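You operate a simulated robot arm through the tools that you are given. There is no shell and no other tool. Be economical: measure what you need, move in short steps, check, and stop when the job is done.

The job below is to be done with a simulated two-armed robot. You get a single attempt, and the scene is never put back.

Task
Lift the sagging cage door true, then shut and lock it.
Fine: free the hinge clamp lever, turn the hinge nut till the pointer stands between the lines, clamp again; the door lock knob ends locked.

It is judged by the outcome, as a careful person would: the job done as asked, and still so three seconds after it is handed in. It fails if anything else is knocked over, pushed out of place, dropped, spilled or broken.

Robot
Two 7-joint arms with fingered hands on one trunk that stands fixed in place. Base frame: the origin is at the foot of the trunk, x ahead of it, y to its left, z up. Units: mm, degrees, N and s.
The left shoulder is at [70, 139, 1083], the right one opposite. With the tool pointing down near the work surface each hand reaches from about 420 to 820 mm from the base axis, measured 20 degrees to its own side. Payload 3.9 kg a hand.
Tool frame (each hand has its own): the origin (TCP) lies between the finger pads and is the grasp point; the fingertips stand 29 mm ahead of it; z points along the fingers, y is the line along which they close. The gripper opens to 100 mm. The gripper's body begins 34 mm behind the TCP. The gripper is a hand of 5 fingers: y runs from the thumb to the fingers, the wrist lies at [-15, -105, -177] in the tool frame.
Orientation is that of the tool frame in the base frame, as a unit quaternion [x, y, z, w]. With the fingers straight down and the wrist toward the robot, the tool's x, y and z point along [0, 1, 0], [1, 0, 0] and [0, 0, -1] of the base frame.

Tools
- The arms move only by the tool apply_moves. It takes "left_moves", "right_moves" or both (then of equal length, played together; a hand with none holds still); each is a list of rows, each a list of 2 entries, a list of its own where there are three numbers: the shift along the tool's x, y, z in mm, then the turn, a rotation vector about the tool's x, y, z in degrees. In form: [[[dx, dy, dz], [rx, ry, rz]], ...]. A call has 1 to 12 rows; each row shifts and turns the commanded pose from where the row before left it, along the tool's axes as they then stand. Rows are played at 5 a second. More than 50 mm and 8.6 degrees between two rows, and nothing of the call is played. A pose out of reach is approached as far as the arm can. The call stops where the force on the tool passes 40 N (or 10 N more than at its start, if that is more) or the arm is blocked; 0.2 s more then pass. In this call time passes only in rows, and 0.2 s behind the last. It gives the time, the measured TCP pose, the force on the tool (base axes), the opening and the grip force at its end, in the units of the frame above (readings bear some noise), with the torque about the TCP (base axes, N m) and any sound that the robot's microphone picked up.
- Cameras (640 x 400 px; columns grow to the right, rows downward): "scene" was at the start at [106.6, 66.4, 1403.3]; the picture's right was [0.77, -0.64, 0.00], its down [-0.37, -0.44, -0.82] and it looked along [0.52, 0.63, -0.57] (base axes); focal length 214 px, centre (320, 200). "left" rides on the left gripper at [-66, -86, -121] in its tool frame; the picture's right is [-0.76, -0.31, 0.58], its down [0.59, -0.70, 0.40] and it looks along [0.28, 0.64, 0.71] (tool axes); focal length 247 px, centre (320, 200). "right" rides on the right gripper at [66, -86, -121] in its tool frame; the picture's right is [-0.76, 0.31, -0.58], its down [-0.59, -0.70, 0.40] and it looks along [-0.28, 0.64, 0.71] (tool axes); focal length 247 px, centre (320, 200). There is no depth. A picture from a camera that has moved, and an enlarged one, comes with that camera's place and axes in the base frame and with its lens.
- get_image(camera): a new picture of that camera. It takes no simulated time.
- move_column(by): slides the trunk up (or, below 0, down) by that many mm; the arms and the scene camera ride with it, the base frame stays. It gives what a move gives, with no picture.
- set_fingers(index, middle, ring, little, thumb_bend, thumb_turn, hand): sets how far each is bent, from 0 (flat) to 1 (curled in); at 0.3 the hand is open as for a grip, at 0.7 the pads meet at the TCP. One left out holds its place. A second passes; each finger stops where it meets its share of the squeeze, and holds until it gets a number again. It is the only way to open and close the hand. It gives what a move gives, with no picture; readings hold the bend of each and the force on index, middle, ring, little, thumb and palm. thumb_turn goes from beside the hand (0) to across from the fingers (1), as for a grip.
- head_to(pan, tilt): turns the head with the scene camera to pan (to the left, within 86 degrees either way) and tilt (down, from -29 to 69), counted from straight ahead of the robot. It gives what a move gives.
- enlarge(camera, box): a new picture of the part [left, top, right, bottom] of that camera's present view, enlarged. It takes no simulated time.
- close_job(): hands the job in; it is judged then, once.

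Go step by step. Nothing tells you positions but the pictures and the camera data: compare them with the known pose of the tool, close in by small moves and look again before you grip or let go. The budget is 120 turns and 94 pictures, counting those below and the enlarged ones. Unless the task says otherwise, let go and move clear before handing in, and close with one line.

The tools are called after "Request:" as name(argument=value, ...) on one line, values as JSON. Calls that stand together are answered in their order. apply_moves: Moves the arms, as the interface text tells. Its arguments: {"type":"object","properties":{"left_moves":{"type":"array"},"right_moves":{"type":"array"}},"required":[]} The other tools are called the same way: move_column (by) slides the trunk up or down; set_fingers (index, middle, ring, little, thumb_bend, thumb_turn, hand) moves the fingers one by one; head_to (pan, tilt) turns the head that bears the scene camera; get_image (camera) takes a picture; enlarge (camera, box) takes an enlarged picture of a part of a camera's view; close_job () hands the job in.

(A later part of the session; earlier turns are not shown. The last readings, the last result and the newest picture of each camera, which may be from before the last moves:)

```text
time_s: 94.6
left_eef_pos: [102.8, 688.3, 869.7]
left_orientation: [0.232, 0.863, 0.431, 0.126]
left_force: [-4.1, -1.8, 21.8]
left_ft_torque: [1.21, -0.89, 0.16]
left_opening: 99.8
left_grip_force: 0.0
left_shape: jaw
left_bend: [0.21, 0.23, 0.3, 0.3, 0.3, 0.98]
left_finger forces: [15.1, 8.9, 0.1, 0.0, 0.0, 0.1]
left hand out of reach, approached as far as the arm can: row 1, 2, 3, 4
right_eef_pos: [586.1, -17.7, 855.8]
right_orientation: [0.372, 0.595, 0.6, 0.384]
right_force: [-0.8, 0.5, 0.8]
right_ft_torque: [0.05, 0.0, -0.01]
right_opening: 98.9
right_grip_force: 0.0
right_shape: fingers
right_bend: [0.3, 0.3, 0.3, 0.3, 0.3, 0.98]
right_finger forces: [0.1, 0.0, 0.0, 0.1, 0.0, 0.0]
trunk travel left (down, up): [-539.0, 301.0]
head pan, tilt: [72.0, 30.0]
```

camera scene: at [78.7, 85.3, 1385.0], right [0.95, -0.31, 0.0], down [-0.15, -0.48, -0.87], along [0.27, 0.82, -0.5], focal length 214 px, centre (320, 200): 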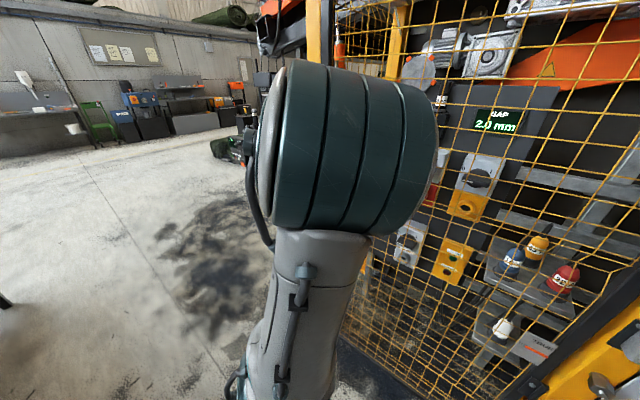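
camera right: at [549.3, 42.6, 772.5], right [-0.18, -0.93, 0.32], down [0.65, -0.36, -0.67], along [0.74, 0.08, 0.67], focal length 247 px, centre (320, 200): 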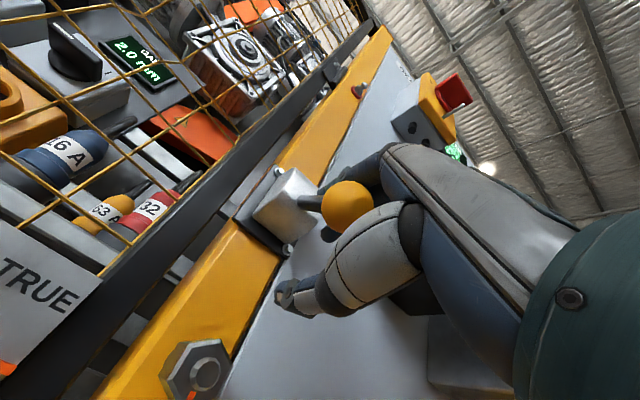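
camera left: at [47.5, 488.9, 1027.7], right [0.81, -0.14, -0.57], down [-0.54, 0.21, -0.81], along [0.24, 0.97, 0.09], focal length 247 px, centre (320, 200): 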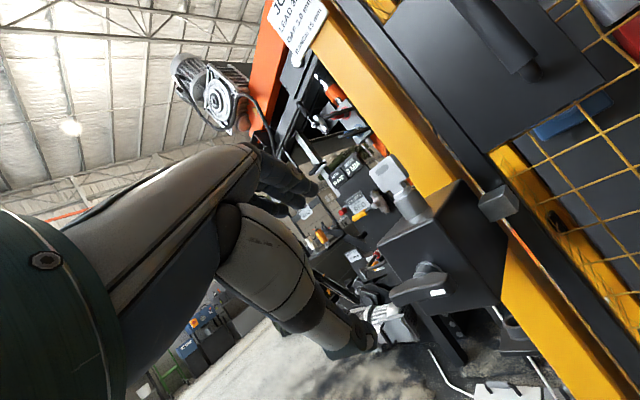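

The left hand came down with the trunk and its index/middle now rest on something (22 N), probably the T-bar. I look before doing anything else.

Request:
get_image(camera="left")

```text
15 pictures are left
camera left: at [83.2, 527.1, 872.6], right [0.8, -0.15, -0.58], down [-0.55, 0.21, -0.81], along [0.24, 0.97, 0.08], focal length 247 px, centre (320, 200)
```

left: 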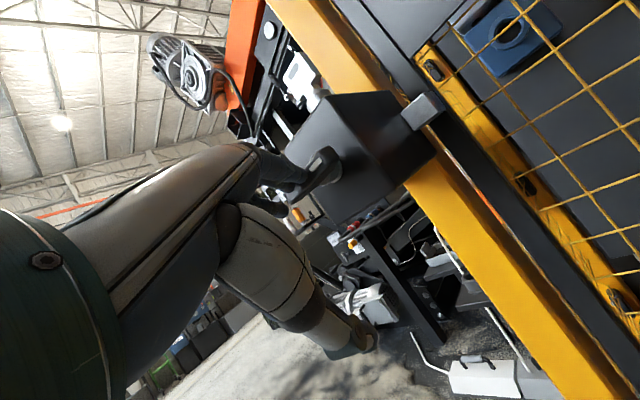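

The fingers landed on the T-bar near its centre. The bar can be turned by pressing an end: I lift a little, shift 22 mm left onto its left end, and press down with the trunk in small steps.

Request:
move_column(by=35)

Request:
apply_moves(left_moves=[[[11, 0, 0], [0, 0, 0]], [[11, 0, 0], [0, 0, 0]]])

Request:
move_column(by=-30)

Request:
enlarge(camera="left", box=[240, 80, 480, 240])

```text
time_s: 95.4
left_eef_pos: [104.3, 691.1, 899.9]
left_orientation: [0.234, 0.865, 0.426, 0.126]
left_force: [1.1, 0.4, 0.7]
left_ft_torque: [0.0, -0.02, 0.02]
left_opening: 99.8
left_grip_force: 0.1
left_shape: jaw
left_bend: [0.3, 0.3, 0.3, 0.3, 0.3, 0.98]
left_finger forces: [0.1, 0.0, 0.0, 0.1, 0.1, 0.0]
right_eef_pos: [588.4, -13.9, 890.0]
right_orientation: [0.371, 0.596, 0.599, 0.385]
right_force: [0.7, 0.2, 0.2]
right_ft_torque: [0.03, -0.02, 0.03]
right_opening: 98.7
right_grip_force: 0.1
right_shape: fingers
right_bend: [0.3, 0.3, 0.3, 0.3, 0.3, 0.98]
right_finger forces: [0.0, 0.1, 0.0, 0.0, 0.0, 0.1]
trunk travel left (down, up): [-574.0, 266.0]
head pan, tilt: [72.0, 30.0]
```

```text
time_s: 96.0
left_eef_pos: [85.1, 702.2, 900.1]
left_orientation: [0.232, 0.865, 0.428, 0.125]
left_force: [0.2, 0.1, -0.3]
left_ft_torque: [0.02, -0.01, 0.02]
left_opening: 100.1
left_grip_force: 0.1
left_shape: jaw
left_bend: [0.3, 0.3, 0.3, 0.3, 0.3, 0.98]
left_finger forces: [0.1, 0.0, 0.0, 0.1, 0.0, 0.0]
right_eef_pos: [588.5, -14.4, 891.1]
right_orientation: [0.371, 0.596, 0.599, 0.384]
right_force: [-0.5, 0.0, 0.9]
right_ft_torque: [-0.01, 0.0, 0.05]
right_opening: 98.5
right_grip_force: 0.1
right_shape: fingers
right_bend: [0.3, 0.3, 0.3, 0.3, 0.3, 0.98]
right_finger forces: [0.1, 0.0, 0.0, 0.0, 0.1, 0.1]
trunk travel left (down, up): [-574.0, 266.0]
head pan, tilt: [72.0, 30.0]
```

```text
time_s: 96.7
left_eef_pos: [84.3, 702.0, 870.0]
left_orientation: [0.232, 0.864, 0.428, 0.126]
left_force: [0.4, -0.7, 0.0]
left_ft_torque: [-0.02, 0.01, 0.0]
left_opening: 99.9
left_grip_force: 0.1
left_shape: jaw
left_bend: [0.3, 0.3, 0.3, 0.3, 0.3, 0.98]
left_finger forces: [0.0, 0.0, 0.1, 0.0, 0.0, 0.0]
right_eef_pos: [588.4, -14.7, 860.4]
right_orientation: [0.37, 0.596, 0.6, 0.385]
right_force: [-0.2, 0.4, -0.7]
right_ft_torque: [0.01, 0.03, -0.01]
right_opening: 98.7
right_grip_force: 0.0
right_shape: fingers
right_bend: [0.3, 0.3, 0.3, 0.3, 0.3, 0.98]
right_finger forces: [0.1, 0.1, 0.0, 0.1, 0.1, 0.1]
trunk travel left (down, up): [-544.0, 296.0]
head pan, tilt: [72.0, 30.0]
```

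```text
2.50 times, centred on (360, 160) of left
camera zoom: at [65.3, 541.1, 874.6], right [0.8, -0.15, -0.58], down [-0.55, 0.2, -0.81], along [0.24, 0.97, 0.08], focal length 617 px, centre (220, 300)
```

zoom: 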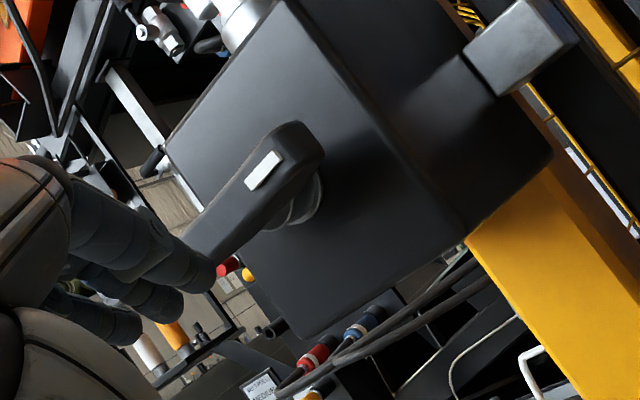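

The bar is still horizontal; I've slipped past its left end. I go up, 11 mm back right, and press down again.

Request:
move_column(by=35)

Request:
apply_moves(left_moves=[[[-11, 0, 4], [0, 0, 0]]])

Request:
move_column(by=-40)

Request:
enlarge(camera="left", box=[240, 80, 480, 240])

```text
time_s: 97.5
left_eef_pos: [85.1, 702.6, 905.1]
left_orientation: [0.232, 0.864, 0.428, 0.126]
left_force: [-0.1, 0.0, -0.7]
left_ft_torque: [0.04, -0.01, -0.01]
left_opening: 100.0
left_grip_force: 0.0
left_shape: jaw
left_bend: [0.3, 0.3, 0.3, 0.3, 0.3, 0.98]
left_finger forces: [0.1, 0.0, 0.1, 0.0, 0.1, 0.1]
right_eef_pos: [588.5, -15.9, 895.5]
right_orientation: [0.371, 0.596, 0.599, 0.385]
right_force: [0.5, -0.5, -0.6]
right_ft_torque: [-0.01, -0.02, -0.03]
right_opening: 98.8
right_grip_force: 0.0
right_shape: fingers
right_bend: [0.3, 0.3, 0.3, 0.3, 0.3, 0.98]
right_finger forces: [0.1, 0.1, 0.1, 0.1, 0.0, 0.0]
trunk travel left (down, up): [-579.0, 261.0]
head pan, tilt: [72.0, 30.0]
```

```text
time_s: 97.9
left_eef_pos: [96.2, 699.7, 903.3]
left_orientation: [0.234, 0.864, 0.427, 0.126]
left_force: [0.0, -0.6, 0.7]
left_ft_torque: [0.03, 0.01, 0.0]
left_opening: 100.1
left_grip_force: 0.0
left_shape: jaw
left_bend: [0.3, 0.3, 0.3, 0.3, 0.3, 0.98]
left_finger forces: [0.0, 0.1, 0.1, 0.0, 0.1, 0.1]
right_eef_pos: [588.3, -15.8, 896.2]
right_orientation: [0.372, 0.596, 0.599, 0.384]
right_force: [-0.5, -0.4, -0.1]
right_ft_torque: [0.0, 0.03, 0.01]
right_opening: 98.9
right_grip_force: 0.0
right_shape: fingers
right_bend: [0.3, 0.3, 0.3, 0.3, 0.3, 0.98]
right_finger forces: [0.0, 0.0, 0.1, 0.0, 0.0, 0.0]
trunk travel left (down, up): [-579.0, 261.0]
head pan, tilt: [72.0, 30.0]
```

```text
time_s: 98.7
left_eef_pos: [95.5, 698.6, 865.6]
left_orientation: [0.234, 0.863, 0.429, 0.125]
left_force: [-3.2, -1.7, 13.8]
left_ft_torque: [0.67, -0.6, 0.01]
left_opening: 100.2
left_grip_force: 0.2
left_shape: jaw
left_bend: [0.19, 0.3, 0.3, 0.3, 0.3, 0.98]
left_finger forces: [16.7, 0.0, 0.1, 0.1, 0.1, 0.1]
right_eef_pos: [588.3, -16.5, 858.1]
right_orientation: [0.37, 0.596, 0.601, 0.384]
right_force: [0.5, 0.1, -0.8]
right_ft_torque: [0.0, -0.01, 0.0]
right_opening: 98.6
right_grip_force: 0.1
right_shape: fingers
right_bend: [0.3, 0.3, 0.3, 0.3, 0.3, 0.98]
right_finger forces: [0.0, 0.0, 0.0, 0.1, 0.0, 0.0]
trunk travel left (down, up): [-539.0, 301.0]
head pan, tilt: [72.0, 30.0]
```

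```text
2.50 times, centred on (360, 160) of left
camera zoom: at [76.2, 537.1, 869.4], right [0.8, -0.15, -0.58], down [-0.55, 0.21, -0.81], along [0.24, 0.97, 0.08], focal length 617 px, centre (220, 300)
```

zoom: 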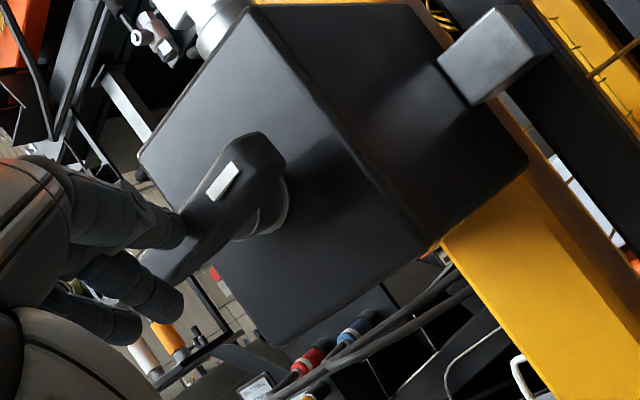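

Pressing the left end down with 17 N doesn't turn it, so counter-clockwise is its stop. I'll go round the left end and lift it from below (clockwise).

Request:
move_column(by=35)

Request:
apply_moves(left_moves=[[[18, 0, 0], [0, 0, 0]]])

Request:
move_column(by=-65)

Request:
apply_moves(left_moves=[[[-10, 0, 2], [0, 0, 0]], [[-10, 0, 2], [0, 0, 0]]])

Request:
move_column(by=35)

Request:
enlarge(camera="left", box=[240, 80, 480, 240])

```text
time_s: 99.5
left_eef_pos: [96.7, 700.8, 896.9]
left_orientation: [0.233, 0.865, 0.427, 0.126]
left_force: [-0.1, 0.1, 0.1]
left_ft_torque: [0.04, 0.0, 0.0]
left_opening: 99.8
left_grip_force: 0.0
left_shape: jaw
left_bend: [0.3, 0.3, 0.3, 0.3, 0.3, 0.98]
left_finger forces: [0.1, 0.0, 0.0, 0.1, 0.1, 0.0]
right_eef_pos: [589.1, -14.6, 891.8]
right_orientation: [0.37, 0.596, 0.6, 0.385]
right_force: [-0.1, -0.2, -0.1]
right_ft_torque: [0.03, 0.01, 0.0]
right_opening: 98.5
right_grip_force: 0.0
right_shape: fingers
right_bend: [0.3, 0.3, 0.3, 0.3, 0.3, 0.98]
right_finger forces: [0.1, 0.1, 0.1, 0.0, 0.0, 0.0]
trunk travel left (down, up): [-574.0, 266.0]
head pan, tilt: [72.0, 30.0]
```

```text
time_s: 99.9
left_eef_pos: [81.4, 709.6, 896.4]
left_orientation: [0.234, 0.864, 0.427, 0.126]
left_force: [0.4, -0.7, -0.5]
left_ft_torque: [0.01, -0.02, 0.0]
left_opening: 100.3
left_grip_force: 0.2
left_shape: jaw
left_bend: [0.3, 0.3, 0.3, 0.3, 0.3, 0.98]
left_finger forces: [0.1, 0.1, 0.0, 0.0, 0.1, 0.0]
right_eef_pos: [587.4, -13.5, 892.2]
right_orientation: [0.37, 0.597, 0.6, 0.384]
right_force: [-0.1, 0.8, -0.3]
right_ft_torque: [-0.02, 0.04, -0.03]
right_opening: 98.9
right_grip_force: 0.0
right_shape: fingers
right_bend: [0.3, 0.3, 0.3, 0.3, 0.3, 0.98]
right_finger forces: [0.0, 0.0, 0.0, 0.1, 0.0, 0.0]
trunk travel left (down, up): [-574.0, 266.0]
head pan, tilt: [72.0, 30.0]
```

```text
time_s: 101.0
left_eef_pos: [81.0, 709.8, 833.1]
left_orientation: [0.234, 0.864, 0.428, 0.126]
left_force: [-0.3, -0.2, 0.6]
left_ft_torque: [0.01, 0.01, -0.01]
left_opening: 99.8
left_grip_force: 0.0
left_shape: jaw
left_bend: [0.3, 0.3, 0.3, 0.3, 0.3, 0.98]
left_finger forces: [0.0, 0.0, 0.0, 0.1, 0.0, 0.0]
right_eef_pos: [588.1, -15.4, 826.4]
right_orientation: [0.371, 0.596, 0.599, 0.385]
right_force: [-0.2, 0.6, -0.2]
right_ft_torque: [0.03, -0.03, -0.03]
right_opening: 98.8
right_grip_force: 0.1
right_shape: fingers
right_bend: [0.3, 0.3, 0.3, 0.3, 0.3, 0.98]
right_finger forces: [0.1, 0.0, 0.1, 0.0, 0.0, 0.0]
trunk travel left (down, up): [-509.0, 331.0]
head pan, tilt: [72.0, 30.0]
```

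```text
time_s: 101.6
left_eef_pos: [100.5, 701.6, 831.0]
left_orientation: [0.234, 0.865, 0.426, 0.125]
left_force: [0.0, 0.0, -0.3]
left_ft_torque: [0.01, -0.02, -0.04]
left_opening: 100.0
left_grip_force: 0.2
left_shape: jaw
left_bend: [0.3, 0.3, 0.3, 0.3, 0.3, 0.98]
left_finger forces: [0.0, 0.0, 0.0, 0.0, 0.0, 0.0]
right_eef_pos: [588.8, -15.3, 825.9]
right_orientation: [0.371, 0.596, 0.599, 0.386]
right_force: [-0.3, 0.3, -0.2]
right_ft_torque: [0.0, 0.01, 0.02]
right_opening: 98.8
right_grip_force: 0.0
right_shape: fingers
right_bend: [0.3, 0.3, 0.3, 0.3, 0.3, 0.98]
right_finger forces: [0.1, 0.0, 0.0, 0.0, 0.0, 0.0]
trunk travel left (down, up): [-509.0, 331.0]
head pan, tilt: [72.0, 30.0]
```

```text
time_s: 102.4
left_eef_pos: [100.1, 702.0, 866.4]
left_orientation: [0.234, 0.865, 0.426, 0.125]
left_force: [0.1, 0.1, 0.4]
left_ft_torque: [0.03, -0.03, 0.0]
left_opening: 99.7
left_grip_force: 0.0
left_shape: jaw
left_bend: [0.3, 0.3, 0.3, 0.3, 0.3, 0.98]
left_finger forces: [0.0, 0.0, 0.0, 0.1, 0.0, 0.0]
right_eef_pos: [588.1, -15.0, 860.7]
right_orientation: [0.37, 0.596, 0.599, 0.386]
right_force: [-0.7, 0.4, 0.1]
right_ft_torque: [0.0, 0.0, 0.0]
right_opening: 98.8
right_grip_force: 0.1
right_shape: fingers
right_bend: [0.3, 0.3, 0.3, 0.3, 0.3, 0.98]
right_finger forces: [0.0, 0.1, 0.0, 0.0, 0.0, 0.0]
trunk travel left (down, up): [-544.0, 296.0]
head pan, tilt: [72.0, 30.0]
```

```text
2.50 times, centred on (360, 160) of left
camera zoom: at [80.4, 540.2, 870.9], right [0.8, -0.16, -0.58], down [-0.55, 0.2, -0.81], along [0.25, 0.97, 0.07], focal length 617 px, centre (220, 300)
```

zoom: 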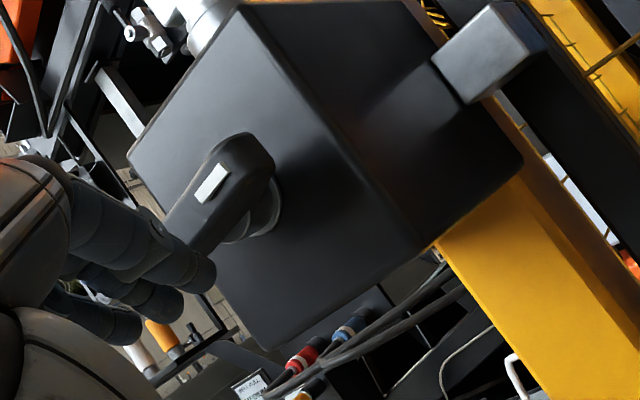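

The index is just beneath the bar's left end. I raise further in steps.

Request:
move_column(by=20)

Request:
move_column(by=15)

Request:
enlarge(camera="left", box=[240, 80, 480, 240])

```text
time_s: 103.0
left_eef_pos: [98.8, 701.2, 886.6]
left_orientation: [0.233, 0.865, 0.427, 0.126]
left_force: [-9.3, -6.2, -1.0]
left_ft_torque: [0.1, -0.19, 0.23]
left_opening: 95.8
left_grip_force: 0.0
left_shape: jaw
left_bend: [0.36, 0.31, 0.3, 0.3, 0.3, 0.98]
left_finger forces: [9.9, 1.6, 0.0, 0.1, 0.0, 0.1]
right_eef_pos: [587.9, -16.1, 883.1]
right_orientation: [0.37, 0.596, 0.6, 0.385]
right_force: [0.0, 0.5, 0.2]
right_ft_torque: [0.01, 0.02, 0.04]
right_opening: 98.4
right_grip_force: 0.0
right_shape: fingers
right_bend: [0.3, 0.3, 0.3, 0.3, 0.3, 0.98]
right_finger forces: [0.1, 0.0, 0.0, 0.0, 0.0, 0.0]
trunk travel left (down, up): [-564.0, 276.0]
head pan, tilt: [72.0, 30.0]
```

```text
time_s: 103.7
left_eef_pos: [100.9, 701.8, 901.0]
left_orientation: [0.235, 0.864, 0.427, 0.125]
left_force: [-0.4, 0.2, -0.4]
left_ft_torque: [-0.02, -0.01, 0.03]
left_opening: 99.8
left_grip_force: 0.1
left_shape: jaw
left_bend: [0.3, 0.3, 0.3, 0.3, 0.3, 0.98]
left_finger forces: [0.0, 0.0, 0.0, 0.0, 0.0, 0.0]
right_eef_pos: [589.1, -15.2, 896.5]
right_orientation: [0.37, 0.596, 0.599, 0.385]
right_force: [0.2, 0.2, 0.5]
right_ft_torque: [0.0, -0.03, 0.01]
right_opening: 98.5
right_grip_force: 0.0
right_shape: fingers
right_bend: [0.3, 0.3, 0.3, 0.3, 0.3, 0.98]
right_finger forces: [0.0, 0.1, 0.0, 0.0, 0.1, 0.0]
trunk travel left (down, up): [-579.0, 261.0]
head pan, tilt: [72.0, 30.0]
```

```text
2.50 times, centred on (360, 160) of left
camera zoom: at [81.0, 540.4, 906.2], right [0.8, -0.16, -0.58], down [-0.55, 0.2, -0.81], along [0.25, 0.97, 0.08], focal length 617 px, centre (220, 300)
```

zoom: 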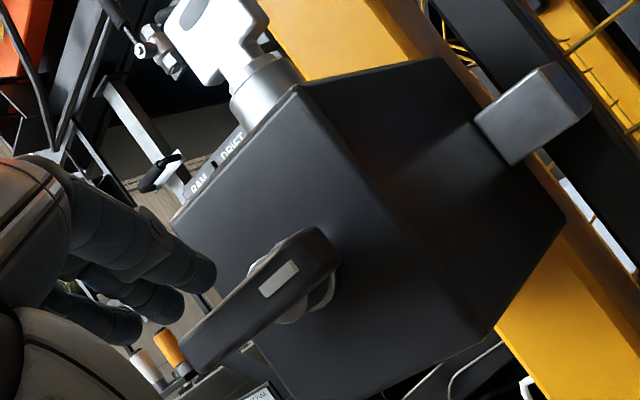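

The finger slid off the front of the bar. Better: press the right end down from above with only the index. I raise, curl the other fingers, shift ~42 mm right, and press.

Request:
move_column(by=25)

Request:
set_fingers(hand="left", index=0.3, middle=0.95, ring=0.95, little=0.95)

Request:
apply_moves(left_moves=[[[-14, 0, 0], [0, 0, 0]], [[-14, 0, 0], [0, 0, 0]], [[-14, 0, 0], [0, 0, 0]]])

Request:
move_column(by=-55)

Request:
get_image(camera="left")

```text
time_s: 104.4
left_eef_pos: [100.4, 702.2, 925.9]
left_orientation: [0.235, 0.864, 0.426, 0.126]
left_force: [-1.4, 0.7, 0.0]
left_ft_torque: [0.0, 0.02, 0.01]
left_opening: 99.8
left_grip_force: 0.2
left_shape: jaw
left_bend: [0.3, 0.3, 0.3, 0.3, 0.3, 0.98]
left_finger forces: [0.1, 0.0, 0.0, 0.0, 0.0, 0.0]
right_eef_pos: [588.4, -15.1, 920.9]
right_orientation: [0.369, 0.597, 0.6, 0.384]
right_force: [0.7, 0.3, -0.2]
right_ft_torque: [-0.04, 0.02, 0.01]
right_opening: 99.0
right_grip_force: 0.2
right_shape: fingers
right_bend: [0.3, 0.3, 0.3, 0.3, 0.3, 0.98]
right_finger forces: [0.0, 0.1, 0.1, 0.0, 0.0, 0.0]
trunk travel left (down, up): [-604.0, 236.0]
head pan, tilt: [72.0, 30.0]
```

```text
time_s: 105.4
left_eef_pos: [99.4, 700.6, 926.6]
left_orientation: [0.235, 0.865, 0.425, 0.126]
left_force: [0.7, 0.1, 0.0]
left_ft_torque: [-0.01, 0.01, 0.01]
left_opening: 98.1
left_grip_force: 0.0
left_shape: fingers
left_bend: [0.3, 0.95, 0.96, 0.94, 0.3, 0.98]
left_finger forces: [0.0, 0.1, 0.0, 0.0, 0.0, 0.0]
right_eef_pos: [588.4, -14.9, 921.2]
right_orientation: [0.371, 0.596, 0.599, 0.385]
right_force: [1.0, 0.1, 1.1]
right_ft_torque: [-0.01, 0.02, 0.02]
right_opening: 99.0
right_grip_force: 0.0
right_shape: fingers
right_bend: [0.3, 0.3, 0.3, 0.3, 0.3, 0.98]
right_finger forces: [0.0, 0.1, 0.0, 0.0, 0.0, 0.0]
trunk travel left (down, up): [-604.0, 236.0]
head pan, tilt: [72.0, 30.0]
```

```text
time_s: 106.2
left_eef_pos: [132.3, 680.1, 934.9]
left_orientation: [0.237, 0.866, 0.423, 0.126]
left_force: [0.1, -0.5, -0.6]
left_ft_torque: [-0.01, -0.01, 0.0]
left_opening: 98.3
left_grip_force: 0.0
left_shape: fingers
left_bend: [0.3, 0.95, 0.96, 0.94, 0.3, 0.98]
left_finger forces: [0.0, 0.0, 0.0, 0.0, 0.0, 0.0]
left hand out of reach, approached as far as the arm can: row 3
right_eef_pos: [588.3, -15.4, 920.9]
right_orientation: [0.37, 0.596, 0.6, 0.384]
right_force: [0.2, 0.4, 0.2]
right_ft_torque: [0.02, 0.0, -0.04]
right_opening: 98.7
right_grip_force: 0.2
right_shape: fingers
right_bend: [0.3, 0.3, 0.3, 0.3, 0.3, 0.98]
right_finger forces: [0.0, 0.0, 0.0, 0.0, 0.0, 0.0]
trunk travel left (down, up): [-604.0, 236.0]
head pan, tilt: [72.0, 30.0]
```

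```text
time_s: 107.1
left_eef_pos: [132.2, 679.5, 882.1]
left_orientation: [0.237, 0.865, 0.425, 0.126]
left_force: [-2.0, -3.9, 10.9]
left_ft_torque: [0.6, -0.4, -0.06]
left_opening: 109.9
left_grip_force: 4.9
left_shape: fingers
left_bend: [0.23, 0.95, 0.96, 0.94, 0.3, 0.98]
left_finger forces: [11.1, 0.1, 0.0, 0.1, 0.0, 0.0]
right_eef_pos: [586.5, -16.1, 866.7]
right_orientation: [0.371, 0.595, 0.6, 0.386]
right_force: [-0.1, -0.7, -0.2]
right_ft_torque: [0.0, -0.01, 0.01]
right_opening: 98.8
right_grip_force: 0.0
right_shape: fingers
right_bend: [0.3, 0.3, 0.3, 0.3, 0.3, 0.98]
right_finger forces: [0.1, 0.1, 0.0, 0.1, 0.0, 0.0]
trunk travel left (down, up): [-549.0, 291.0]
head pan, tilt: [72.0, 30.0]
```

```text
10 pictures are left
camera left: at [111.4, 517.9, 887.6], right [0.8, -0.16, -0.58], down [-0.55, 0.2, -0.81], along [0.25, 0.97, 0.07], focal length 247 px, centre (320, 200)
```

left: 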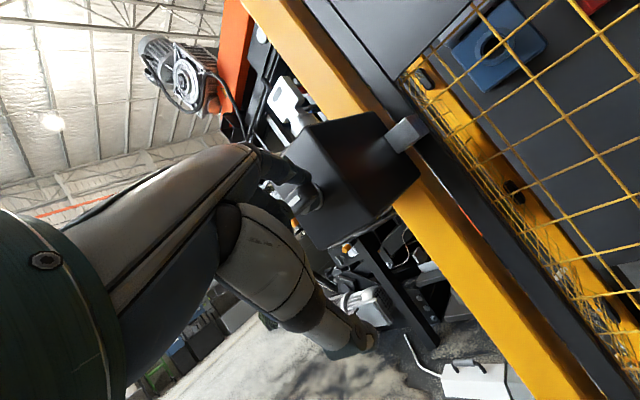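

The index is on the right end. I press further down in small steps and watch the force.

Request:
move_column(by=-12)

Request:
move_column(by=-12)

Request:
enlarge(camera="left", box=[240, 80, 480, 240])

```text
time_s: 107.7
left_eef_pos: [131.2, 678.6, 871.6]
left_orientation: [0.237, 0.864, 0.426, 0.126]
left_force: [-2.4, -5.4, 19.5]
left_ft_torque: [1.0, -0.73, -0.04]
left_opening: 118.8
left_grip_force: 10.0
left_shape: fingers
left_bend: [0.17, 0.95, 0.96, 0.94, 0.3, 0.98]
left_finger forces: [20.4, 0.1, 0.1, 0.0, 0.1, 0.0]
right_eef_pos: [588.1, -17.1, 854.5]
right_orientation: [0.371, 0.595, 0.601, 0.384]
right_force: [0.4, -0.2, 0.3]
right_ft_torque: [0.0, 0.02, -0.01]
right_opening: 98.8
right_grip_force: 0.1
right_shape: fingers
right_bend: [0.3, 0.3, 0.3, 0.3, 0.3, 0.98]
right_finger forces: [0.1, 0.0, 0.1, 0.0, 0.0, 0.1]
trunk travel left (down, up): [-537.0, 303.0]
head pan, tilt: [72.0, 30.0]
```

```text
time_s: 108.3
left_eef_pos: [131.2, 677.7, 861.1]
left_orientation: [0.238, 0.864, 0.427, 0.125]
left_force: [-1.6, -2.8, 30.6]
left_ft_torque: [1.16, -0.93, -0.07]
left_opening: 127.4
left_grip_force: 15.1
left_shape: fingers
left_bend: [0.12, 0.95, 0.96, 0.94, 0.3, 0.98]
left_finger forces: [30.4, 0.0, 0.1, 0.1, 0.0, 0.0]
right_eef_pos: [587.3, -19.1, 841.9]
right_orientation: [0.371, 0.595, 0.601, 0.383]
right_force: [0.0, 0.3, -0.1]
right_ft_torque: [-0.01, 0.0, 0.04]
right_opening: 98.5
right_grip_force: 0.2
right_shape: fingers
right_bend: [0.3, 0.3, 0.3, 0.3, 0.3, 0.98]
right_finger forces: [0.0, 0.0, 0.0, 0.0, 0.0, 0.1]
trunk travel left (down, up): [-525.0, 315.0]
head pan, tilt: [72.0, 30.0]
```

```text
2.50 times, centred on (360, 160) of left
camera zoom: at [111.1, 516.1, 865.6], right [0.8, -0.16, -0.58], down [-0.55, 0.21, -0.81], along [0.25, 0.96, 0.08], focal length 617 px, centre (220, 300)
```

zoom: 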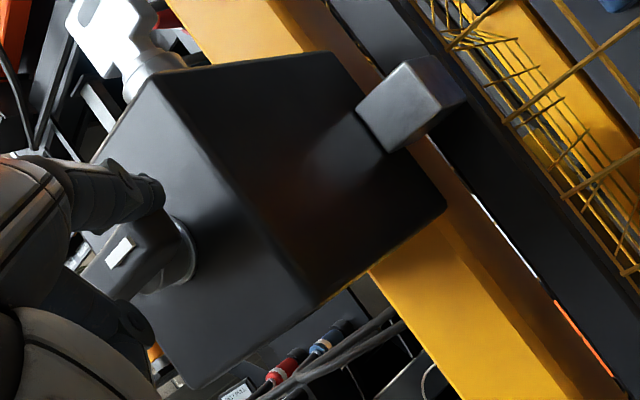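

Even 30 N on the right end doesn't turn it clockwise. Earlier on the left end I only used 17 N; I'll try that end again with only the index and more force.

Request:
move_column(by=65)

Request:
apply_moves(left_moves=[[[14, 0, 0], [0, 0, 0]], [[14, 0, 0], [0, 0, 0]], [[14, 0, 0], [0, 0, 0]]])

Request:
move_column(by=-55)

Request:
move_column(by=-12)

Request:
move_column(by=-10)

Request:
enlarge(camera="left", box=[240, 80, 480, 240])

```text
time_s: 109.4
left_eef_pos: [132.6, 680.4, 919.3]
left_orientation: [0.237, 0.866, 0.422, 0.126]
left_force: [0.3, -1.2, 0.0]
left_ft_torque: [0.03, -0.01, 0.02]
left_opening: 99.0
left_grip_force: 0.0
left_shape: fingers
left_bend: [0.3, 0.95, 0.96, 0.94, 0.3, 0.98]
left_finger forces: [0.0, 0.0, 0.0, 0.0, 0.1, 0.0]
right_eef_pos: [588.4, -15.3, 906.9]
right_orientation: [0.371, 0.596, 0.599, 0.384]
right_force: [0.3, 0.0, 0.2]
right_ft_torque: [-0.02, -0.02, 0.0]
right_opening: 98.9
right_grip_force: 0.0
right_shape: fingers
right_bend: [0.3, 0.3, 0.3, 0.3, 0.3, 0.98]
right_finger forces: [0.1, 0.0, 0.0, 0.1, 0.0, 0.0]
trunk travel left (down, up): [-590.0, 250.0]
head pan, tilt: [72.0, 30.0]
```

```text
time_s: 110.2
left_eef_pos: [96.2, 701.7, 920.0]
left_orientation: [0.237, 0.866, 0.422, 0.126]
left_force: [0.5, 0.8, 0.0]
left_ft_torque: [0.01, 0.04, 0.0]
left_opening: 98.8
left_grip_force: 0.0
left_shape: fingers
left_bend: [0.3, 0.95, 0.96, 0.94, 0.3, 0.98]
left_finger forces: [0.0, 0.1, 0.1, 0.0, 0.0, 0.0]
right_eef_pos: [588.0, -15.4, 907.6]
right_orientation: [0.371, 0.596, 0.599, 0.384]
right_force: [-0.7, 0.4, 0.5]
right_ft_torque: [-0.02, 0.02, -0.01]
right_opening: 98.7
right_grip_force: 0.0
right_shape: fingers
right_bend: [0.3, 0.3, 0.3, 0.3, 0.3, 0.98]
right_finger forces: [0.0, 0.1, 0.1, 0.0, 0.0, 0.0]
trunk travel left (down, up): [-590.0, 250.0]
head pan, tilt: [72.0, 30.0]
```

```text
time_s: 111.1
left_eef_pos: [94.1, 701.2, 867.6]
left_orientation: [0.237, 0.865, 0.425, 0.126]
left_force: [-5.3, -4.8, 11.9]
left_ft_torque: [0.83, -0.79, 0.06]
left_opening: 113.2
left_grip_force: 9.1
left_shape: fingers
left_bend: [0.21, 0.95, 0.96, 0.94, 0.3, 0.98]
left_finger forces: [18.4, 0.0, 0.0, 0.0, 0.0, 0.1]
right_eef_pos: [587.3, -17.5, 853.0]
right_orientation: [0.371, 0.595, 0.601, 0.385]
right_force: [0.4, 0.1, -0.5]
right_ft_torque: [-0.02, 0.02, 0.01]
right_opening: 98.7
right_grip_force: 0.1
right_shape: fingers
right_bend: [0.3, 0.3, 0.3, 0.3, 0.3, 0.98]
right_finger forces: [0.0, 0.1, 0.0, 0.1, 0.0, 0.1]
trunk travel left (down, up): [-535.0, 305.0]
head pan, tilt: [72.0, 30.0]
```

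```text
time_s: 111.7
left_eef_pos: [96.8, 702.0, 849.4]
left_orientation: [0.238, 0.867, 0.419, 0.126]
left_force: [-0.4, -0.2, -0.5]
left_ft_torque: [0.04, -0.01, -0.01]
left_opening: 98.5
left_grip_force: 0.1
left_shape: fingers
left_bend: [0.3, 0.95, 0.96, 0.94, 0.3, 0.98]
left_finger forces: [0.0, 0.0, 0.0, 0.0, 0.0, 0.0]
right_eef_pos: [589.2, -14.8, 839.7]
right_orientation: [0.37, 0.597, 0.599, 0.385]
right_force: [0.1, 0.2, 0.3]
right_ft_torque: [0.0, 0.0, -0.03]
right_opening: 98.4
right_grip_force: 0.0
right_shape: fingers
right_bend: [0.3, 0.3, 0.3, 0.3, 0.3, 0.98]
right_finger forces: [0.1, 0.1, 0.0, 0.1, 0.0, 0.0]
trunk travel left (down, up): [-523.0, 317.0]
head pan, tilt: [72.0, 30.0]
```

```text
time_s: 112.3
left_eef_pos: [95.9, 702.3, 843.3]
left_orientation: [0.237, 0.866, 0.422, 0.126]
left_force: [-0.3, 0.2, 0.2]
left_ft_torque: [0.04, 0.0, 0.01]
left_opening: 98.7
left_grip_force: 0.1
left_shape: fingers
left_bend: [0.3, 0.95, 0.96, 0.94, 0.3, 0.98]
left_finger forces: [0.0, 0.1, 0.0, 0.1, 0.0, 0.0]
right_eef_pos: [588.9, -15.9, 830.6]
right_orientation: [0.37, 0.596, 0.6, 0.385]
right_force: [-0.8, -0.7, -0.2]
right_ft_torque: [0.0, -0.01, 0.0]
right_opening: 98.6
right_grip_force: 0.1
right_shape: fingers
right_bend: [0.3, 0.3, 0.3, 0.3, 0.3, 0.98]
right_finger forces: [0.0, 0.0, 0.0, 0.0, 0.0, 0.0]
trunk travel left (down, up): [-513.0, 327.0]
head pan, tilt: [72.0, 30.0]
```

```text
2.50 times, centred on (360, 160) of left
camera zoom: at [75.9, 540.7, 848.9], right [0.8, -0.17, -0.58], down [-0.55, 0.2, -0.81], along [0.25, 0.97, 0.07], focal length 617 px, centre (220, 300)
```

zoom: 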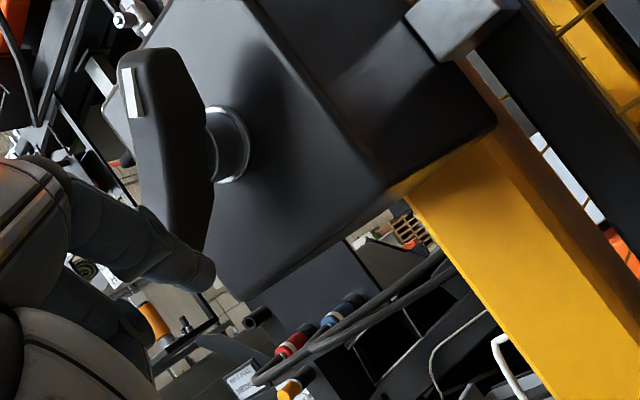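

It turned: the bar snapped counter-clockwise to ~65° from horizontal with the mark end up. The index is now just left of the lower end, so I push rightward to complete the turn.

Request:
apply_moves(left_moves=[[[-6, 0, 2], [0, 0, 0]], [[-6, 0, 0], [0, 0, 0]], [[-6, 0, 0], [0, 0, 0]], [[-6, 0, 0], [0, 0, 0]]])

Request:
enlarge(camera="left", box=[240, 60, 480, 220])

```text
time_s: 113.3
left_eef_pos: [118.2, 691.2, 841.3]
left_orientation: [0.236, 0.866, 0.422, 0.125]
left_force: [0.2, -0.2, -0.6]
left_ft_torque: [0.04, 0.0, 0.0]
left_opening: 98.9
left_grip_force: 0.1
left_shape: fingers
left_bend: [0.3, 0.95, 0.96, 0.94, 0.3, 0.98]
left_finger forces: [0.0, 0.0, 0.0, 0.1, 0.0, 0.0]
right_eef_pos: [588.0, -14.6, 829.7]
right_orientation: [0.37, 0.596, 0.6, 0.385]
right_force: [0.9, 0.9, -0.7]
right_ft_torque: [0.01, -0.01, -0.01]
right_opening: 98.5
right_grip_force: 0.0
right_shape: fingers
right_bend: [0.3, 0.3, 0.3, 0.3, 0.3, 0.98]
right_finger forces: [0.0, 0.0, 0.0, 0.1, 0.0, 0.0]
trunk travel left (down, up): [-513.0, 327.0]
head pan, tilt: [72.0, 30.0]
```

```text
2.50 times, centred on (360, 140) of left
camera zoom: at [97.3, 529.6, 848.3], right [0.8, -0.17, -0.58], down [-0.55, 0.2, -0.81], along [0.25, 0.97, 0.07], focal length 617 px, centre (220, 350)
```

zoom: 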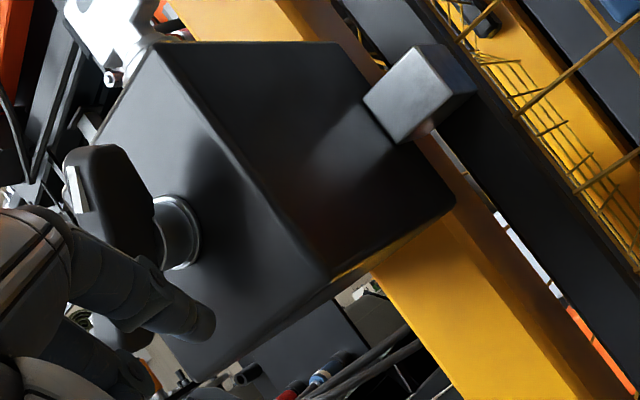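

The index passed in front of the bar. I go back left, 15 mm deeper, and push right again.

Request:
apply_moves(left_moves=[[[16, 0, 0], [0, 0, 0]], [[16, 0, 0], [0, 0, 0]], [[-1, 4, 6], [0, 0, 0]], [[-1, 5, 6], [0, 0, 0]], [[-1, 2, 3], [0, 0, 0]]])

Request:
apply_moves(left_moves=[[[-5, 0, 0], [0, 0, 0]], [[-5, 0, 0], [0, 0, 0]], [[-5, 0, 0], [0, 0, 0]], [[-5, 0, 0], [0, 0, 0]], [[-5, 0, 0], [0, 0, 0]]])

Request:
enlarge(camera="left", box=[240, 60, 480, 220])

```text
time_s: 114.5
left_eef_pos: [103.1, 722.7, 841.0]
left_orientation: [0.237, 0.866, 0.422, 0.126]
left_force: [-0.5, -1.6, -0.4]
left_ft_torque: [0.02, 0.01, 0.0]
left_opening: 96.8
left_grip_force: 0.8
left_shape: fingers
left_bend: [0.31, 0.95, 0.96, 0.94, 0.3, 0.98]
left_finger forces: [1.4, 0.0, 0.0, 0.0, 0.0, 0.1]
right_eef_pos: [588.2, -15.0, 829.9]
right_orientation: [0.37, 0.596, 0.599, 0.386]
right_force: [0.2, 0.4, 0.5]
right_ft_torque: [0.01, -0.01, -0.01]
right_opening: 98.5
right_grip_force: 0.1
right_shape: fingers
right_bend: [0.3, 0.3, 0.3, 0.3, 0.3, 0.98]
right_finger forces: [0.0, 0.1, 0.0, 0.0, 0.0, 0.0]
trunk travel left (down, up): [-513.0, 327.0]
head pan, tilt: [72.0, 30.0]
```

```text
time_s: 115.7
left_eef_pos: [123.7, 709.8, 841.3]
left_orientation: [0.236, 0.866, 0.422, 0.126]
left_force: [0.2, 0.1, -0.4]
left_ft_torque: [-0.04, -0.01, 0.05]
left_opening: 98.1
left_grip_force: 0.0
left_shape: fingers
left_bend: [0.3, 0.95, 0.96, 0.94, 0.3, 0.98]
left_finger forces: [0.1, 0.0, 0.0, 0.0, 0.0, 0.0]
right_eef_pos: [588.8, -14.4, 830.8]
right_orientation: [0.37, 0.596, 0.6, 0.384]
right_force: [0.1, 0.6, -0.3]
right_ft_torque: [0.01, 0.0, 0.0]
right_opening: 98.7
right_grip_force: 0.0
right_shape: fingers
right_bend: [0.3, 0.3, 0.3, 0.3, 0.3, 0.98]
right_finger forces: [0.0, 0.0, 0.1, 0.0, 0.0, 0.0]
trunk travel left (down, up): [-513.0, 327.0]
head pan, tilt: [72.0, 30.0]
```

```text
2.50 times, centred on (360, 140) of left
camera zoom: at [103.5, 548.0, 847.8], right [0.8, -0.17, -0.58], down [-0.55, 0.2, -0.81], along [0.25, 0.97, 0.07], focal length 617 px, centre (220, 350)
```

zoom: 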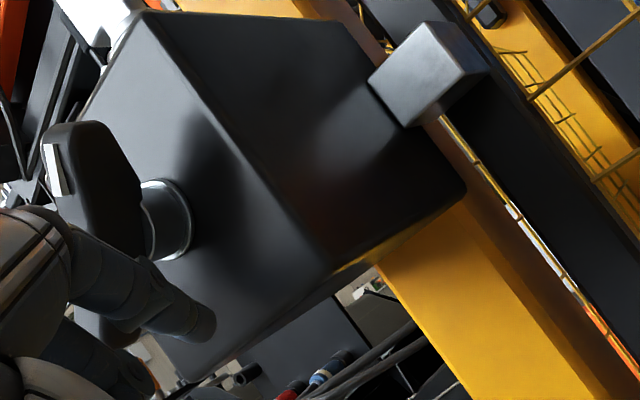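

Still passing in front. I go left again, 22 mm deeper, and retry.

Request:
apply_moves(left_moves=[[[16, 0, 0], [0, 0, 0]], [[14, 0, 0], [0, 0, 0]], [[-2, 6, 8], [0, 0, 0]], [[-2, 7, 9], [0, 0, 0]]])

Request:
apply_moves(left_moves=[[[-5, 0, 0], [0, 0, 0]], [[-5, 0, 0], [0, 0, 0]], [[-5, 0, 0], [0, 0, 0]], [[-5, 0, 0], [0, 0, 0]]])

```text
time_s: 116.7
left_eef_pos: [112.8, 740.9, 840.6]
left_orientation: [0.237, 0.866, 0.422, 0.126]
left_force: [-0.1, -2.3, -2.1]
left_ft_torque: [0.08, 0.1, -0.02]
left_opening: 96.4
left_grip_force: 1.1
left_shape: fingers
left_bend: [0.32, 0.95, 0.96, 0.94, 0.3, 0.98]
left_finger forces: [3.3, 0.0, 0.0, 0.0, 0.0, 0.1]
right_eef_pos: [588.0, -15.0, 829.9]
right_orientation: [0.37, 0.597, 0.6, 0.384]
right_force: [1.2, 0.0, -0.4]
right_ft_torque: [-0.01, 0.02, -0.02]
right_opening: 98.8
right_grip_force: 0.1
right_shape: fingers
right_bend: [0.3, 0.3, 0.3, 0.3, 0.3, 0.98]
right_finger forces: [0.0, 0.1, 0.0, 0.0, 0.0, 0.0]
trunk travel left (down, up): [-513.0, 327.0]
head pan, tilt: [72.0, 30.0]
```

```text
time_s: 117.7
left_eef_pos: [128.9, 731.2, 840.7]
left_orientation: [0.235, 0.866, 0.423, 0.125]
left_force: [-5.1, -1.9, 0.8]
left_ft_torque: [0.08, -0.2, 0.2]
left_opening: 97.7
left_grip_force: 2.4
left_shape: fingers
left_bend: [0.3, 0.95, 0.96, 0.94, 0.3, 0.98]
left_finger forces: [5.5, 0.0, 0.0, 0.1, 0.0, 0.1]
right_eef_pos: [587.6, -15.4, 830.6]
right_orientation: [0.371, 0.596, 0.6, 0.385]
right_force: [0.4, -0.7, -0.2]
right_ft_torque: [0.03, 0.0, 0.03]
right_opening: 98.7
right_grip_force: 0.0
right_shape: fingers
right_bend: [0.3, 0.3, 0.3, 0.3, 0.3, 0.98]
right_finger forces: [0.1, 0.0, 0.1, 0.1, 0.1, 0.0]
trunk travel left (down, up): [-513.0, 327.0]
head pan, tilt: [72.0, 30.0]
```

Now there is side contact (5 N). I keep pushing right.

Request:
apply_moves(left_moves=[[[-5, 0, 0], [0, 0, 0]], [[-5, 0, 0], [0, 0, 0]], [[-5, 0, 0], [0, 0, 0]], [[-5, 0, 0], [0, 0, 0]]])

Request:
enlarge(camera="left", box=[240, 60, 480, 220])

```text
time_s: 118.7
left_eef_pos: [141.9, 718.9, 843.7]
left_orientation: [0.234, 0.867, 0.422, 0.126]
left_force: [-26.0, -5.6, 1.3]
left_ft_torque: [0.27, -0.84, 1.04]
left_opening: 93.8
left_grip_force: 12.9
left_shape: fingers
left_bend: [0.33, 0.95, 0.96, 0.94, 0.3, 0.98]
left_finger forces: [25.4, 0.1, 0.0, 0.0, 0.1, 0.0]
right_eef_pos: [587.3, -15.1, 832.6]
right_orientation: [0.369, 0.595, 0.601, 0.386]
right_force: [0.5, -0.7, 1.4]
right_ft_torque: [-0.03, 0.0, -0.03]
right_opening: 98.6
right_grip_force: 0.0
right_shape: fingers
right_bend: [0.3, 0.3, 0.3, 0.3, 0.3, 0.98]
right_finger forces: [0.0, 0.0, 0.0, 0.0, 0.0, 0.0]
trunk travel left (down, up): [-513.0, 327.0]
head pan, tilt: [72.0, 30.0]
```

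```text
2.50 times, centred on (360, 140) of left
camera zoom: at [121.6, 558.7, 850.3], right [0.8, -0.16, -0.58], down [-0.55, 0.19, -0.81], along [0.25, 0.97, 0.06], focal length 617 px, centre (220, 350)
```

zoom: 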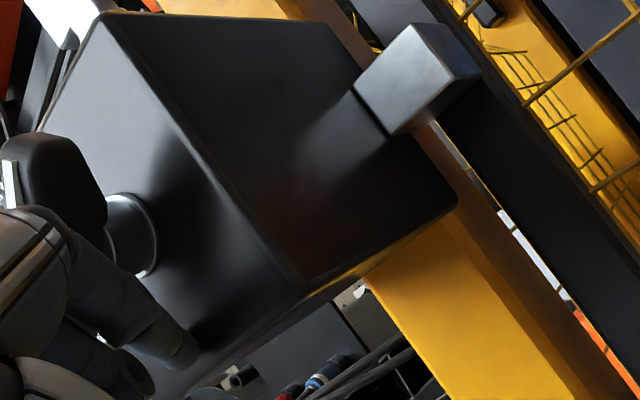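

26 N now. I pull straight back out and take a clear look at the knob.

Request:
apply_moves(left_moves=[[[8, 0, 0], [0, 0, 0]], [[4, -12, -16], [0, 0, 0]], [[4, -12, -16], [0, 0, 0]], [[4, -12, -16], [0, 0, 0]], [[20, 0, -10], [0, 0, 0]]])

Request:
get_image(camera="left")

```text
time_s: 119.9
left_eef_pos: [77.8, 683.9, 847.6]
left_orientation: [0.238, 0.865, 0.423, 0.127]
left_force: [1.3, 0.6, -0.2]
left_ft_torque: [0.04, 0.02, -0.01]
left_opening: 98.2
left_grip_force: 0.0
left_shape: fingers
left_bend: [0.3, 0.95, 0.96, 0.94, 0.3, 0.98]
left_finger forces: [0.0, 0.0, 0.0, 0.0, 0.0, 0.0]
right_eef_pos: [588.9, -14.4, 829.8]
right_orientation: [0.37, 0.596, 0.599, 0.386]
right_force: [-0.3, 0.7, 0.7]
right_ft_torque: [0.01, -0.04, 0.06]
right_opening: 98.5
right_grip_force: 0.0
right_shape: fingers
right_bend: [0.3, 0.3, 0.3, 0.3, 0.3, 0.98]
right_finger forces: [0.0, 0.1, 0.0, 0.0, 0.0, 0.0]
trunk travel left (down, up): [-513.0, 327.0]
head pan, tilt: [72.0, 30.0]
```

```text
4 pictures are left
camera left: at [56.5, 521.5, 853.6], right [0.8, -0.17, -0.58], down [-0.55, 0.2, -0.81], along [0.25, 0.97, 0.07], focal length 247 px, centre (320, 200)
```

left: 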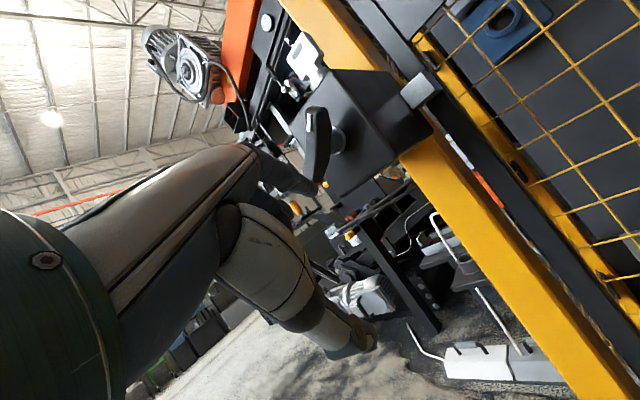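

The bar stands at roughly 55–60°, mark end up; my finger passed just below its lower tip. I raise 15 mm, position left of the lower end at proper depth, and push right.

Request:
apply_moves(left_moves=[[[20, 0, 0], [0, 0, 0]]])

Request:
move_column(by=15)

Request:
apply_moves(left_moves=[[[-2, 7, 9], [0, 0, 0]], [[-2, 7, 9], [0, 0, 0]], [[-2, 7, 9], [0, 0, 0]]])

Request:
apply_moves(left_moves=[[[-5, 0, 0], [0, 0, 0]], [[-5, 0, 0], [0, 0, 0]], [[-5, 0, 0], [0, 0, 0]], [[-5, 0, 0], [0, 0, 0]]])

```text
time_s: 120.3
left_eef_pos: [60.1, 694.3, 846.5]
left_orientation: [0.237, 0.866, 0.423, 0.126]
left_force: [0.3, 0.5, 1.4]
left_ft_torque: [-0.01, -0.03, -0.02]
left_opening: 98.4
left_grip_force: 0.1
left_shape: fingers
left_bend: [0.3, 0.95, 0.96, 0.94, 0.3, 0.98]
left_finger forces: [0.0, 0.1, 0.0, 0.1, 0.1, 0.0]
right_eef_pos: [587.7, -14.1, 830.3]
right_orientation: [0.371, 0.596, 0.599, 0.386]
right_force: [0.2, -0.7, 0.6]
right_ft_torque: [0.0, -0.02, -0.01]
right_opening: 98.6
right_grip_force: 0.1
right_shape: fingers
right_bend: [0.3, 0.3, 0.3, 0.3, 0.3, 0.98]
right_finger forces: [0.0, 0.0, 0.0, 0.0, 0.0, 0.0]
trunk travel left (down, up): [-513.0, 327.0]
head pan, tilt: [72.0, 30.0]
```

```text
time_s: 120.9
left_eef_pos: [60.5, 693.6, 861.2]
left_orientation: [0.237, 0.866, 0.423, 0.126]
left_force: [0.0, 0.1, -0.5]
left_ft_torque: [-0.01, -0.03, 0.04]
left_opening: 98.5
left_grip_force: 0.1
left_shape: fingers
left_bend: [0.3, 0.95, 0.96, 0.94, 0.3, 0.98]
left_finger forces: [0.0, 0.0, 0.1, 0.0, 0.0, 0.0]
right_eef_pos: [588.7, -14.8, 844.9]
right_orientation: [0.37, 0.596, 0.6, 0.385]
right_force: [0.3, 0.2, 0.0]
right_ft_torque: [0.03, 0.01, 0.02]
right_opening: 98.4
right_grip_force: 0.1
right_shape: fingers
right_bend: [0.3, 0.3, 0.3, 0.3, 0.3, 0.98]
right_finger forces: [0.0, 0.0, 0.0, 0.0, 0.0, 0.1]
trunk travel left (down, up): [-528.0, 312.0]
head pan, tilt: [72.0, 30.0]
```

```text
time_s: 121.7
left_eef_pos: [82.9, 719.9, 862.3]
left_orientation: [0.236, 0.866, 0.422, 0.126]
left_force: [-1.5, -0.6, -0.6]
left_ft_torque: [0.01, -0.05, 0.03]
left_opening: 97.5
left_grip_force: 0.8
left_shape: fingers
left_bend: [0.31, 0.95, 0.96, 0.94, 0.3, 0.98]
left_finger forces: [1.7, 0.0, 0.0, 0.0, 0.0, 0.0]
right_eef_pos: [587.8, -14.8, 845.5]
right_orientation: [0.371, 0.596, 0.599, 0.385]
right_force: [-1.0, -0.2, -0.3]
right_ft_torque: [0.02, 0.01, 0.01]
right_opening: 98.7
right_grip_force: 0.1
right_shape: fingers
right_bend: [0.3, 0.3, 0.3, 0.3, 0.3, 0.98]
right_finger forces: [0.0, 0.0, 0.1, 0.1, 0.0, 0.0]
trunk travel left (down, up): [-528.0, 312.0]
head pan, tilt: [72.0, 30.0]
```

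```text
time_s: 122.7
left_eef_pos: [97.0, 709.9, 862.7]
left_orientation: [0.235, 0.866, 0.422, 0.126]
left_force: [-17.2, -4.3, -2.1]
left_ft_torque: [0.03, -0.38, 0.63]
left_opening: 88.1
left_grip_force: 8.4
left_shape: fingers
left_bend: [0.36, 0.95, 0.96, 0.94, 0.3, 0.98]
left_finger forces: [17.2, 0.1, 0.1, 0.0, 0.0, 0.0]
right_eef_pos: [586.9, -15.4, 846.1]
right_orientation: [0.37, 0.596, 0.6, 0.385]
right_force: [-0.2, 0.1, 0.5]
right_ft_torque: [-0.02, 0.0, -0.02]
right_opening: 98.8
right_grip_force: 0.1
right_shape: fingers
right_bend: [0.3, 0.3, 0.3, 0.3, 0.3, 0.98]
right_finger forces: [0.1, 0.0, 0.1, 0.1, 0.1, 0.0]
trunk travel left (down, up): [-528.0, 312.0]
head pan, tilt: [72.0, 30.0]
```

Good side contact on the lower end now (17 N). I keep pushing right.

Request:
apply_moves(left_moves=[[[-4, 0, 0], [0, 0, 0]], [[-4, 0, 0], [0, 0, 0]], [[-4, 0, 0], [0, 0, 0]], [[-4, 0, 0], [0, 0, 0]]])

```text
time_s: 123.7
left_eef_pos: [111.4, 698.5, 861.9]
left_orientation: [0.236, 0.866, 0.421, 0.127]
left_force: [-16.8, -9.0, -7.9]
left_ft_torque: [-0.11, -0.1, 0.41]
left_opening: 77.0
left_grip_force: 10.0
left_shape: fingers
left_bend: [0.43, 0.95, 0.96, 0.94, 0.3, 0.98]
left_finger forces: [19.8, 0.1, 0.1, 0.0, 0.1, 0.0]
right_eef_pos: [587.1, -14.9, 846.4]
right_orientation: [0.369, 0.596, 0.6, 0.385]
right_force: [-0.5, -0.4, 0.8]
right_ft_torque: [0.01, -0.01, 0.02]
right_opening: 98.5
right_grip_force: 0.0
right_shape: fingers
right_bend: [0.3, 0.3, 0.3, 0.3, 0.3, 0.98]
right_finger forces: [0.1, 0.1, 0.0, 0.0, 0.0, 0.1]
trunk travel left (down, up): [-528.0, 312.0]
head pan, tilt: [72.0, 30.0]
```

Request:
enlarge(camera="left", box=[240, 60, 480, 220])

```text
2.50 times, centred on (360, 140) of left
camera zoom: at [91.6, 539.0, 868.5], right [0.8, -0.17, -0.58], down [-0.55, 0.2, -0.81], along [0.25, 0.97, 0.06], focal length 617 px, centre (220, 350)
```

zoom: 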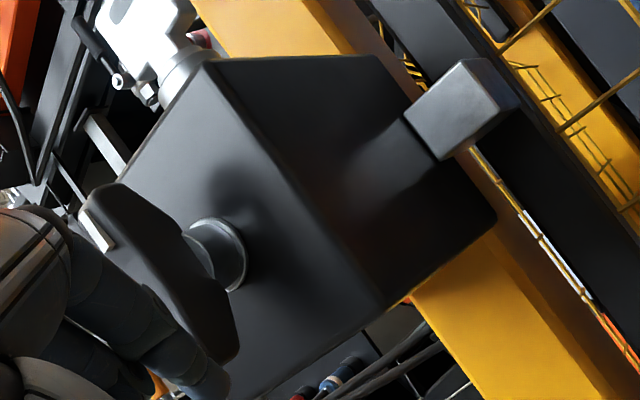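

The bar is now vertical (mark up). I press a little further to confirm it is at its stop.

Request:
apply_moves(left_moves=[[[-4, 0, 0], [0, 0, 0]], [[-4, 0, 0], [0, 0, 0]]])

```text
time_s: 124.3
left_eef_pos: [122.6, 697.1, 863.5]
left_orientation: [0.239, 0.864, 0.425, 0.126]
left_force: [-0.4, -0.2, 0.6]
left_ft_torque: [-0.02, 0.0, -0.05]
left_opening: 98.4
left_grip_force: 0.7
left_shape: fingers
left_bend: [0.3, 0.95, 0.96, 0.94, 0.3, 0.98]
left_finger forces: [0.5, 0.0, 0.0, 0.0, 0.0, 0.1]
right_eef_pos: [588.3, -16.2, 845.4]
right_orientation: [0.371, 0.595, 0.599, 0.386]
right_force: [-0.1, -0.4, 0.4]
right_ft_torque: [0.04, -0.01, -0.01]
right_opening: 98.7
right_grip_force: 0.1
right_shape: fingers
right_bend: [0.3, 0.3, 0.3, 0.3, 0.3, 0.98]
right_finger forces: [0.0, 0.1, 0.0, 0.1, 0.1, 0.0]
trunk travel left (down, up): [-528.0, 312.0]
head pan, tilt: [72.0, 30.0]
```

The finger slipped off the end. I back straight out and look at the knob clear of the hand.

Request:
apply_moves(left_moves=[[[2, -8, -12], [0, 0, 0]], [[4, -12, -16], [0, 0, 0]], [[4, -12, -16], [0, 0, 0]], [[15, -12, -16], [0, 0, 0]], [[15, 0, -10], [0, 0, 0]]])

Request:
enlarge(camera="left", box=[260, 60, 460, 220])

```text
time_s: 125.5
left_eef_pos: [43.3, 646.6, 870.2]
left_orientation: [0.237, 0.865, 0.423, 0.127]
left_force: [-0.2, 0.5, 0.7]
left_ft_torque: [0.01, -0.04, 0.0]
left_opening: 98.3
left_grip_force: 0.1
left_shape: fingers
left_bend: [0.3, 0.95, 0.96, 0.94, 0.3, 0.98]
left_finger forces: [0.0, 0.0, 0.0, 0.1, 0.0, 0.0]
right_eef_pos: [588.8, -16.1, 845.4]
right_orientation: [0.37, 0.596, 0.6, 0.385]
right_force: [-0.1, 0.7, 0.3]
right_ft_torque: [-0.04, 0.0, -0.03]
right_opening: 98.7
right_grip_force: 0.0
right_shape: fingers
right_bend: [0.3, 0.3, 0.3, 0.3, 0.3, 0.98]
right_finger forces: [0.0, 0.0, 0.0, 0.0, 0.1, 0.1]
trunk travel left (down, up): [-528.0, 312.0]
head pan, tilt: [72.0, 30.0]
```

```text
2.50 times, centred on (360, 140) of left
camera zoom: at [23.2, 485.4, 876.6], right [0.8, -0.17, -0.58], down [-0.55, 0.2, -0.81], along [0.25, 0.97, 0.07], focal length 617 px, centre (220, 350)
```

zoom: 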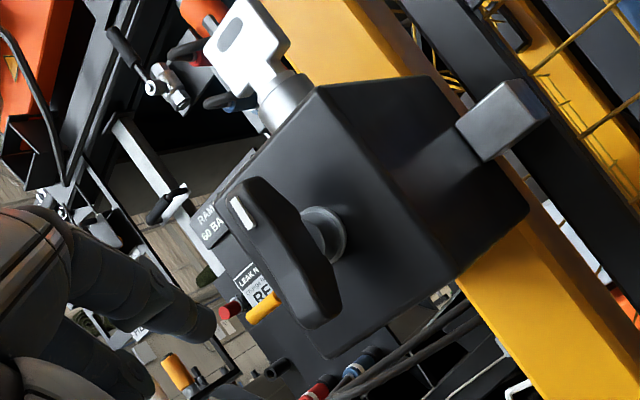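

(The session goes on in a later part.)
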